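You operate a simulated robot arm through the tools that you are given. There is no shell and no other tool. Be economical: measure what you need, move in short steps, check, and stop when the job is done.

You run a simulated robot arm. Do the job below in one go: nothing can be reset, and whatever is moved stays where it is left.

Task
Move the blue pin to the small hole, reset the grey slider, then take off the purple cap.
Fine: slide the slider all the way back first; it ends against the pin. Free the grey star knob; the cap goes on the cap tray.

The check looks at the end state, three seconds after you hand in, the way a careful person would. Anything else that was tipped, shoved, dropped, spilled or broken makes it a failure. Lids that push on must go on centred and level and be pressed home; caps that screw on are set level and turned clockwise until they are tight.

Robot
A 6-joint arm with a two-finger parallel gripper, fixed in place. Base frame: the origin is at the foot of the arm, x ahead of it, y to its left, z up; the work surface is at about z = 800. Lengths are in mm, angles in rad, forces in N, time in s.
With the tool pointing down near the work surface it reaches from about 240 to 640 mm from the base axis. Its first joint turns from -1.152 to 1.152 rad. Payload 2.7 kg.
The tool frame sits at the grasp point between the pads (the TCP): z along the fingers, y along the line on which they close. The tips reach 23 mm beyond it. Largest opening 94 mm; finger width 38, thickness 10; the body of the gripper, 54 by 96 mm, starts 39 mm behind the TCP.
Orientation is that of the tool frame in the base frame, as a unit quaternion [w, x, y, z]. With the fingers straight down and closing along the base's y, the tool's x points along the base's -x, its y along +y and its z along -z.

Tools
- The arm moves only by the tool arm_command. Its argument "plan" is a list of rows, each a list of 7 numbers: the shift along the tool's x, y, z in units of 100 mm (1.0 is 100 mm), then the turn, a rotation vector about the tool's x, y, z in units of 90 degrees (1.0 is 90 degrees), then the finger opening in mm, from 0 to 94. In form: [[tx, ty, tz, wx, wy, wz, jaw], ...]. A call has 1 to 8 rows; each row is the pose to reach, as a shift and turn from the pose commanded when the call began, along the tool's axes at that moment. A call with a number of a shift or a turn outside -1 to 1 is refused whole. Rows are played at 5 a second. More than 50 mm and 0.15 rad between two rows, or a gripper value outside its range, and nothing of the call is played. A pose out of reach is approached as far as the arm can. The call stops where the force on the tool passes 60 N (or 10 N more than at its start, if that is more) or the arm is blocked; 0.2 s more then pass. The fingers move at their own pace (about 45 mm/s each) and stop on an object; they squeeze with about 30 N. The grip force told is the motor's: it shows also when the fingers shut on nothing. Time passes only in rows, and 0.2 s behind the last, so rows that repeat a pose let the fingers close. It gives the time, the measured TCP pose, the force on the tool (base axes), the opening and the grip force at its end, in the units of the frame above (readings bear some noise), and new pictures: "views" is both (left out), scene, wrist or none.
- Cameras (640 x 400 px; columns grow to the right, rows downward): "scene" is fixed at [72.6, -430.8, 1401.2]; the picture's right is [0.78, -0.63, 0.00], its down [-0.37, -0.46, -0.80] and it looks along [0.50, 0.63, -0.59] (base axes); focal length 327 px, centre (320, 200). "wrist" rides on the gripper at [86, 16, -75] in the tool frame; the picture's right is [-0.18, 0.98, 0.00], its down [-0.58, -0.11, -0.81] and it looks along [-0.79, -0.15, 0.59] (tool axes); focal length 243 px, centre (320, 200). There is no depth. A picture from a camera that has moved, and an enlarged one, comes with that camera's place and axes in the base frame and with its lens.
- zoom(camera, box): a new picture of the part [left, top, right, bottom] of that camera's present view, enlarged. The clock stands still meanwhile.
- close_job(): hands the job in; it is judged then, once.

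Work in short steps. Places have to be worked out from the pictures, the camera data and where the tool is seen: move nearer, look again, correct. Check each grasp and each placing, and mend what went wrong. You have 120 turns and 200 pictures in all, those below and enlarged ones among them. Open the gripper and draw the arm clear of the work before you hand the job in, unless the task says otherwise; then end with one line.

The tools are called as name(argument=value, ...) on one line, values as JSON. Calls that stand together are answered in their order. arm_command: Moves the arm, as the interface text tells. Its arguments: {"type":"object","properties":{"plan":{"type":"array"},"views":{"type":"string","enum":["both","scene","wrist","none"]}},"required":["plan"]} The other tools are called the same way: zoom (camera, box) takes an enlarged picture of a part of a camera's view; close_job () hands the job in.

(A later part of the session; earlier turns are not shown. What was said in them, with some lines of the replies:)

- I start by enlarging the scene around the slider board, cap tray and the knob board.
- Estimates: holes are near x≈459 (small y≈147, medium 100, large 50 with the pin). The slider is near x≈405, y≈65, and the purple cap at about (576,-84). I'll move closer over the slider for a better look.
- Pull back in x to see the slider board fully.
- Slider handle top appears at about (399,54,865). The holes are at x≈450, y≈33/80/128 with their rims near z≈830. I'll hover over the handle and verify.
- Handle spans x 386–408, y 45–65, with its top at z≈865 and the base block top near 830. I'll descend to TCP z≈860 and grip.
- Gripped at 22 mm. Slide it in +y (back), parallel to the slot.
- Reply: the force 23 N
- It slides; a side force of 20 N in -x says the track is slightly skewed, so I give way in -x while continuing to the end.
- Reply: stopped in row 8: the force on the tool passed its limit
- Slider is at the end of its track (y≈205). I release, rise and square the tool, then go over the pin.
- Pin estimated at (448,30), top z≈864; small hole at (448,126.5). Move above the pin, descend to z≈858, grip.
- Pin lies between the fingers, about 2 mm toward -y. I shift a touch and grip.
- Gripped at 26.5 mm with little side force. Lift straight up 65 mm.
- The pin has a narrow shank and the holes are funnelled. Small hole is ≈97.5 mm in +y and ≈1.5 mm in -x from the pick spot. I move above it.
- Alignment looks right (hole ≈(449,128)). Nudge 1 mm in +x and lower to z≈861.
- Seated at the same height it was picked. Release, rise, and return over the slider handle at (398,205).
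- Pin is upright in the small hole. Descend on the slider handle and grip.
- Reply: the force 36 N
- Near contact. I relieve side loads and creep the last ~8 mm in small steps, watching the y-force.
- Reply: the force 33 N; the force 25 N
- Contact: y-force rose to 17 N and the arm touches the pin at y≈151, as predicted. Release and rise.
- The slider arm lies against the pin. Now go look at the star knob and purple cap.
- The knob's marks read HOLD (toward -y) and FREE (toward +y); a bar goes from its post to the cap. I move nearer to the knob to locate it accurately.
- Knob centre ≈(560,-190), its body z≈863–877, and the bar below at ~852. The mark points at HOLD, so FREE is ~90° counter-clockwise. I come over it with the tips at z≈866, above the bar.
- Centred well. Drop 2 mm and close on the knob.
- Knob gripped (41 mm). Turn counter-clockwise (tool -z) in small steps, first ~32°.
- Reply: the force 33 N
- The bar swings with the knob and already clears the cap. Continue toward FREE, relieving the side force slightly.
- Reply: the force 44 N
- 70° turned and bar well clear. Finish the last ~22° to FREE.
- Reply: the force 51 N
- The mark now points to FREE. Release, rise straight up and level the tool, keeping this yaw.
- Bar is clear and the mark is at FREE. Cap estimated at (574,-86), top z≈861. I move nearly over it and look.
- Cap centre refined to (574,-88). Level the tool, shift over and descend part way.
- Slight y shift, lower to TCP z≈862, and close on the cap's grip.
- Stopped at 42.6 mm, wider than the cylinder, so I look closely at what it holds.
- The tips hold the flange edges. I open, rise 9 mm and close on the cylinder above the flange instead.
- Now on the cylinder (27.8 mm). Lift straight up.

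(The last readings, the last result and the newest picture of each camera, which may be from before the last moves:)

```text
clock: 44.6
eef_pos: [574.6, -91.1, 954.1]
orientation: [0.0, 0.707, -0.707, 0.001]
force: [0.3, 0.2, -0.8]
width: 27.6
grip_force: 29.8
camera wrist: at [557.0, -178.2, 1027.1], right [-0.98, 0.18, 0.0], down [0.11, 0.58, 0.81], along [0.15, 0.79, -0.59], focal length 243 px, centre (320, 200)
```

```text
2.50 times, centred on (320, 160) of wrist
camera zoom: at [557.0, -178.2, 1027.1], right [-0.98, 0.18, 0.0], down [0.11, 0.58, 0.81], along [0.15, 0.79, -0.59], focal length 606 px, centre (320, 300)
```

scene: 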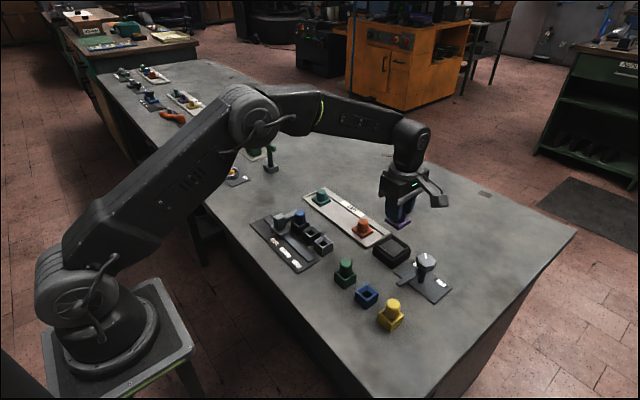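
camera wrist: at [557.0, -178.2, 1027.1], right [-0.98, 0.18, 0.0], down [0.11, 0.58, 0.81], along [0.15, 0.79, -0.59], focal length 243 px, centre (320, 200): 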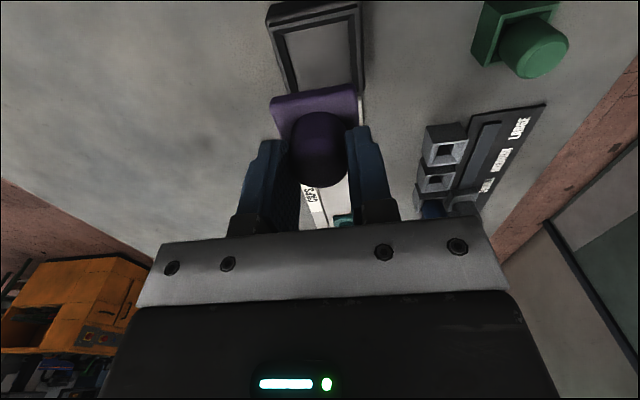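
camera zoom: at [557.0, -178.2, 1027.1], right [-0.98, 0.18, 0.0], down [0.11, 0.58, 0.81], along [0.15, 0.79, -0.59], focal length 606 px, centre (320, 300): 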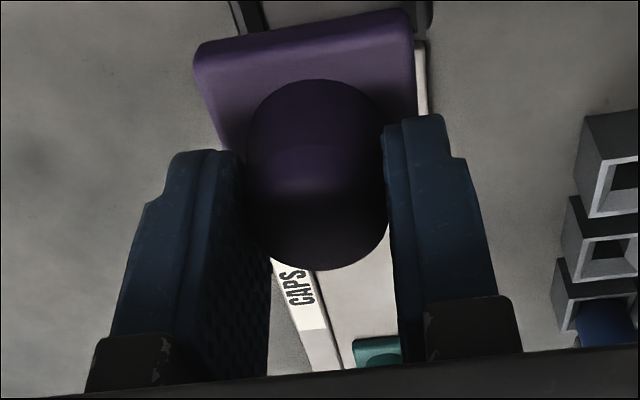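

Cap is out and level. Carry it along +y over the tray at z≈954 to the empty middle, about (571,100).

arm_command(plan=[[-0.2, 0, 0, 0, 0, 0, 15], [-0.5, 0.01, 0, 0, 0, 0, 15], [-0.8, 0.02, 0, 0, 0, 0, 15], [-1.0, 0.02, 0, 0, 0, 0, 15]], views="none")

arm_command(plan=[[-0.3, 0, 0, 0, 0, 0, 15], [-0.6, 0.01, 0, 0, 0, 0, 15], [-0.9, 0.015, 0, 0, 0, 0, 15], [-0.9, 0.015, 0.2, 0, 0, 0, 15], [-0.9, 0.015, 0.4, 0, 0, 0, 15], [-0.9, 0.015, 0.4, 0, 0, 0, 15]])

zoom(camera="scene", box=[290, 150, 410, 250])

zoom(camera="wrist", box=[200, 20, 440, 220])

```text
clock: 45.6
eef_pos: [573.1, 13.7, 953.5]
orientation: [0.0, 0.707, -0.707, 0.001]
force: [-0.8, 0.4, -0.8]
width: 27.8
grip_force: 30.0
```

```text
clock: 47.0
eef_pos: [571.3, 101.7, 910.8]
orientation: [0.001, 0.707, -0.707, 0.002]
force: [0.8, -0.9, -0.8]
width: 27.7
grip_force: 29.6
camera wrist: at [553.9, 15.4, 985.4], right [-0.98, 0.18, 0.0], down [0.11, 0.58, 0.81], along [0.15, 0.79, -0.59], focal length 243 px, centre (320, 200)
```

scene: 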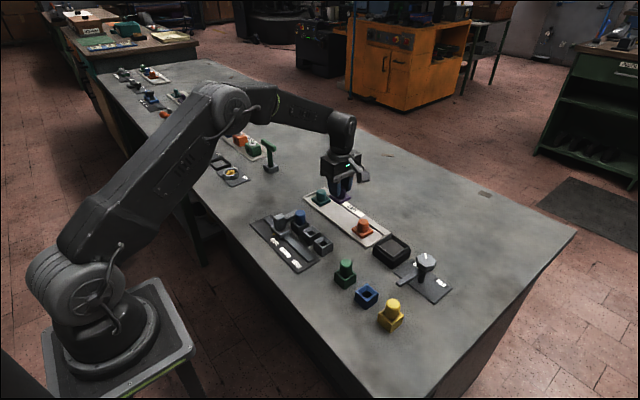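
wrist: 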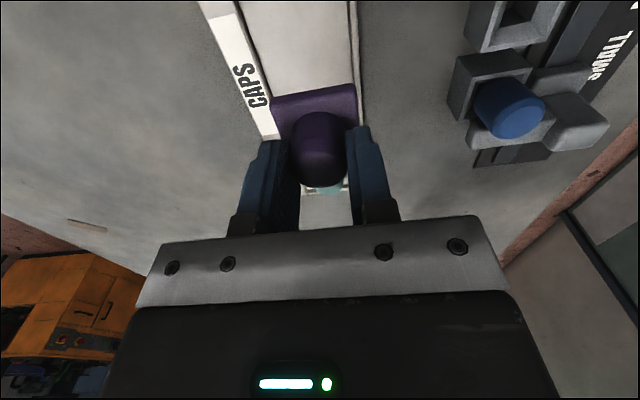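

```text
4.00 times, centred on (350, 200) of scene
camera zoom: at [72.6, -430.8, 1401.2], right [0.78, -0.63, 0.0], down [-0.37, -0.46, -0.8], along [0.5, 0.63, -0.59], focal length 1309 px, centre (200, 200)
```

zoom: 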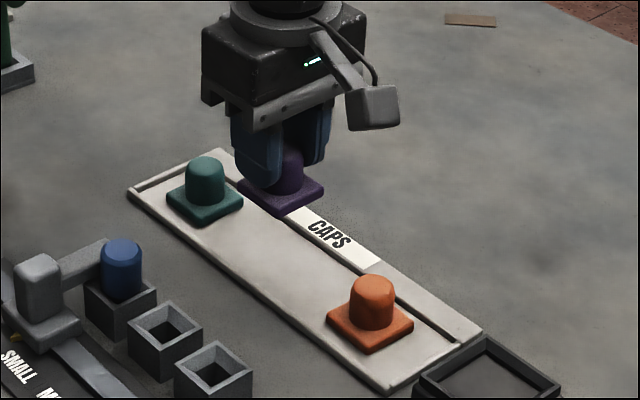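

```text
2.00 times, centred on (320, 120) of wrist
camera zoom: at [553.9, 15.4, 985.4], right [-0.98, 0.18, 0.0], down [0.11, 0.58, 0.81], along [0.15, 0.79, -0.59], focal length 485 px, centre (320, 360)
```

zoom: 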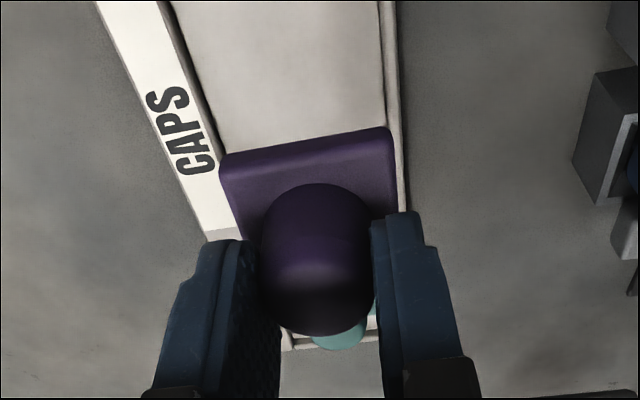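

Shift 5 mm in +x to centre in the tray and lower to just above it.

arm_command(plan=[[0, -0.03, 0.1, 0, 0, 0, 15], [0, -0.045, 0.3, 0, 0, 0, 15], [0, -0.045, 0.5, 0, 0, 0, 15], [0, -0.045, 0.58, 0, 0, 0, 15], [0, -0.045, 0.58, 0, 0, 0, 15]], views="none")

zoom(camera="scene", box=[300, 170, 380, 230])

zoom(camera="wrist", box=[200, 20, 440, 220])

```text
clock: 48.2
eef_pos: [574.9, 101.1, 852.8]
orientation: [0.0, 0.707, -0.707, 0.001]
force: [0.4, 1.3, -0.1]
width: 27.7
grip_force: 30.2
```

```text
6.67 times, centred on (340, 200) of scene
camera zoom: at [72.6, -430.8, 1401.2], right [0.78, -0.63, 0.0], down [-0.37, -0.46, -0.8], along [0.5, 0.63, -0.59], focal length 2181 px, centre (187, 200)
```

zoom: 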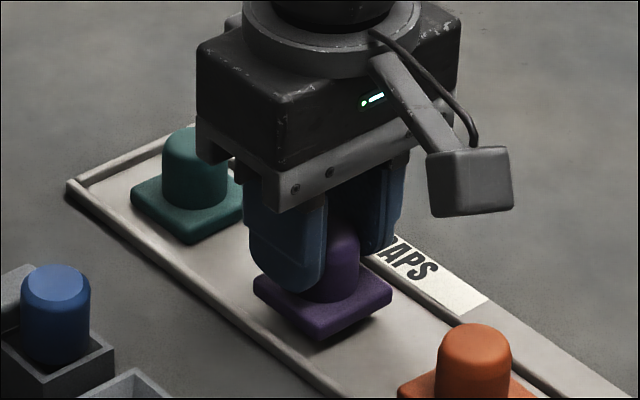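

```text
2.00 times, centred on (320, 120) of wrist
camera zoom: at [556.6, 14.0, 927.2], right [-0.98, 0.18, 0.0], down [0.11, 0.58, 0.81], along [0.15, 0.79, -0.59], focal length 485 px, centre (320, 360)
```

zoom: 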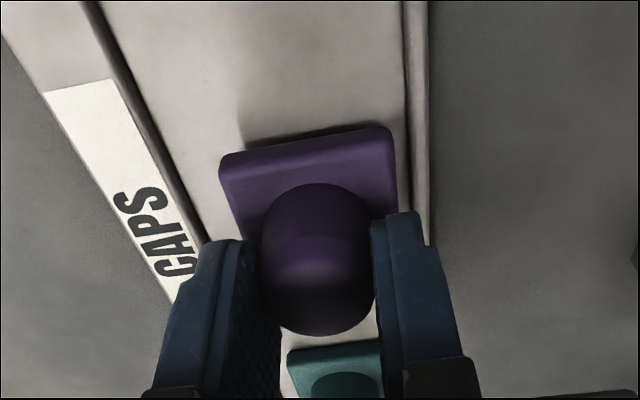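

Well placed; a few mm remain. Lower in small steps until contact.

arm_command(plan=[[0, 0, 0.02, 0, 0, 0, 15], [0, 0, 0.04, 0, 0, 0, 15], [0, 0, 0.06, 0, 0, 0, 15], [0, 0, 0.075, 0, 0, 0, 15]], views="none")

zoom(camera="scene", box=[300, 170, 380, 230])

```text
clock: 49.2
eef_pos: [573.6, 100.2, 845.8]
orientation: [-0.001, -0.707, 0.707, -0.001]
force: [0.5, 0.6, -0.7]
width: 27.8
grip_force: 29.8
```

```text
6.67 times, centred on (340, 200) of scene
camera zoom: at [72.6, -430.8, 1401.2], right [0.78, -0.63, 0.0], down [-0.37, -0.46, -0.8], along [0.5, 0.63, -0.59], focal length 2181 px, centre (187, 200)
```

zoom: 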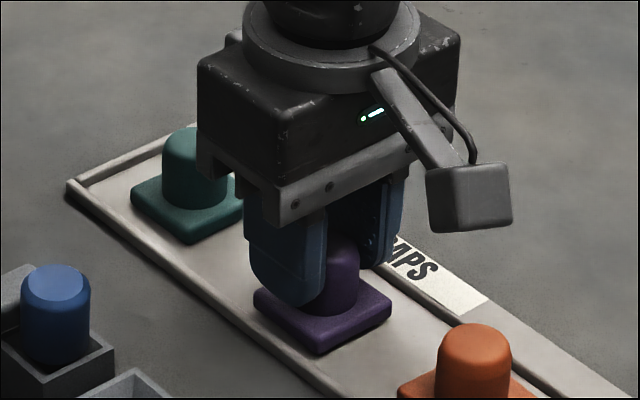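

arm_command(plan=[[0, 0, 0.01, 0, 0, 0, 15], [0, 0, 0.02, 0, 0, 0, 15], [0, 0, 0.03, 0, 0, 0, 15]], views="none")

```text
clock: 50.0
eef_pos: [574.0, 100.6, 844.7]
orientation: [0.0, 0.708, -0.707, 0.001]
force: [-0.8, 0.7, 3.2]
width: 27.5
grip_force: 30.0
```

Slight upward force appears; one more millimetre confirms the contact.

arm_command(plan=[[0, 0, 0.005, 0, 0, 0, 15], [0, 0, 0.01, 0, 0, 0, 15], [0, 0, 0.01, 0, 0, 0, 15]], views="none")

zoom(camera="scene", box=[300, 170, 380, 230])

```text
clock: 50.8
eef_pos: [575.5, 100.6, 844.3]
orientation: [-0.001, 0.707, -0.707, 0.001]
force: [0.9, -2.1, 12.9]
width: 27.8
grip_force: 29.7
```

```text
6.67 times, centred on (340, 200) of scene
camera zoom: at [72.4, -430.9, 1401.2], right [0.78, -0.63, 0.0], down [-0.37, -0.46, -0.8], along [0.5, 0.63, -0.59], focal length 2181 px, centre (187, 200)
```

zoom: 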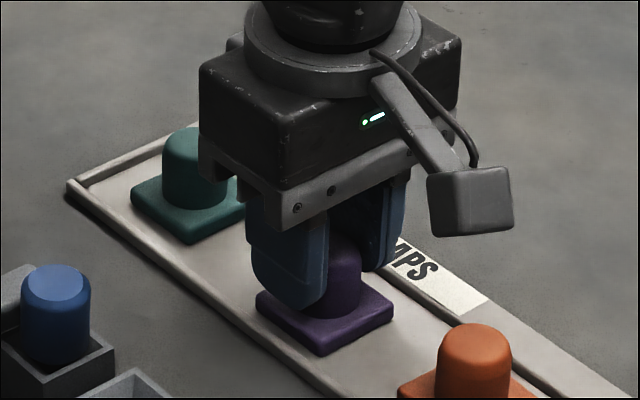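

Contact is confirmed at 13 N. Release, rise straight up, then back off clear.

arm_command(plan=[[0, 0, -0.005, 0, 0, 0, 55], [0, 0, -0.005, 0, 0, 0, 55], [0, 0, -0.005, 0, 0, 0, 55], [0, 0, -0.3, 0, 0, 0, 55], [0, 0, -0.7, 0, 0, 0, 55], [0, 0, -1.0, 0, 0, 0, 60]], views="none")

arm_command(plan=[[0, 0, -0.4, 0, 0, 0, 60], [0.0, 0.4, -0.6, 0, 0, 0, 60], [-0.4, 0.7, -0.6, 0, 0, 0, 60], [-0.8, 0.8, -0.6, 0, 0, 0, 60], [-1.0, 1.0, -0.6, 0, 0, 0, 60]])

zoom(camera="scene", box=[240, 160, 460, 310])

```text
clock: 52.2
eef_pos: [571.3, 100.9, 942.0]
orientation: [0.0, 0.708, -0.707, 0.002]
force: [-0.6, -0.6, 0.0]
width: 60.4
grip_force: 0.0
```

```text
clock: 53.4
eef_pos: [472.5, 201.4, 1002.1]
orientation: [-0.001, -0.706, 0.708, -0.001]
force: [-0.1, -0.3, -0.2]
width: 60.1
grip_force: 0.0
camera wrist: at [455.5, 114.3, 1076.0], right [-0.98, 0.19, 0.0], down [0.11, 0.58, 0.81], along [0.15, 0.79, -0.59], focal length 243 px, centre (320, 200)
```

scene: 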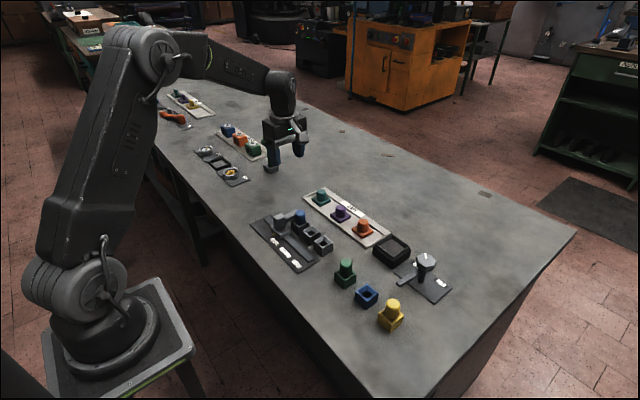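
wrist: 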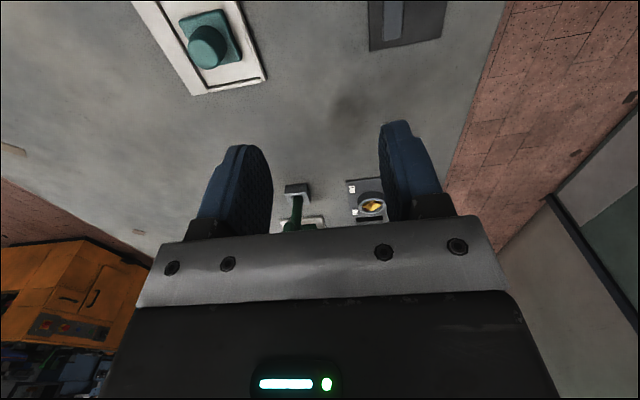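

```text
2.67 times, centred on (350, 235) of scene
camera zoom: at [72.6, -430.8, 1401.2], right [0.78, -0.63, 0.0], down [-0.37, -0.46, -0.8], along [0.5, 0.63, -0.59], focal length 873 px, centre (240, 107)
```

zoom: 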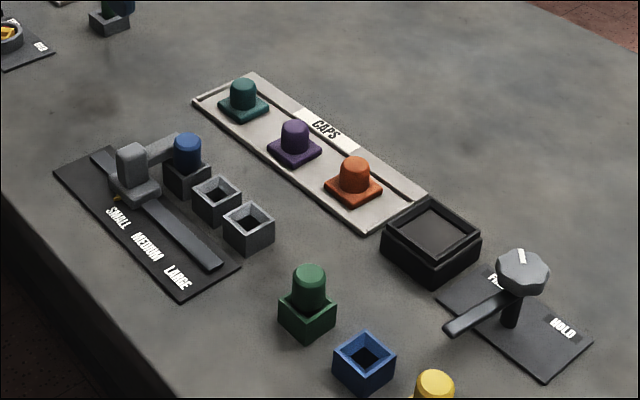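

Everything looks in place; one last close look at the slider against the pin.

zoom(camera="scene", box=[270, 195, 330, 240])

```text
8.89 times, centred on (300, 218) of scene
camera zoom: at [72.6, -430.8, 1401.2], right [0.78, -0.63, 0.0], down [-0.37, -0.46, -0.8], along [0.5, 0.63, -0.59], focal length 2909 px, centre (498, 44)
```

zoom: 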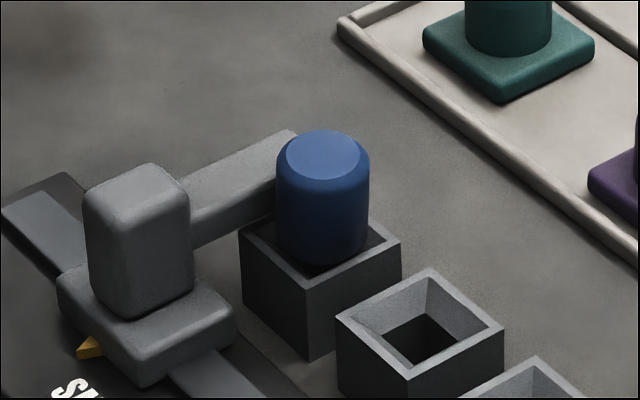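

The slider rests against the upright pin, the cap is on the tray, and the arm is clear and open, so I hand in.

close_job()

```text
The job is handed in.
```

The job is handed in: the blue pin is in the small hole with the grey slider against it, the star knob is turned to FREE, and the purple cap is on the CAPS tray.
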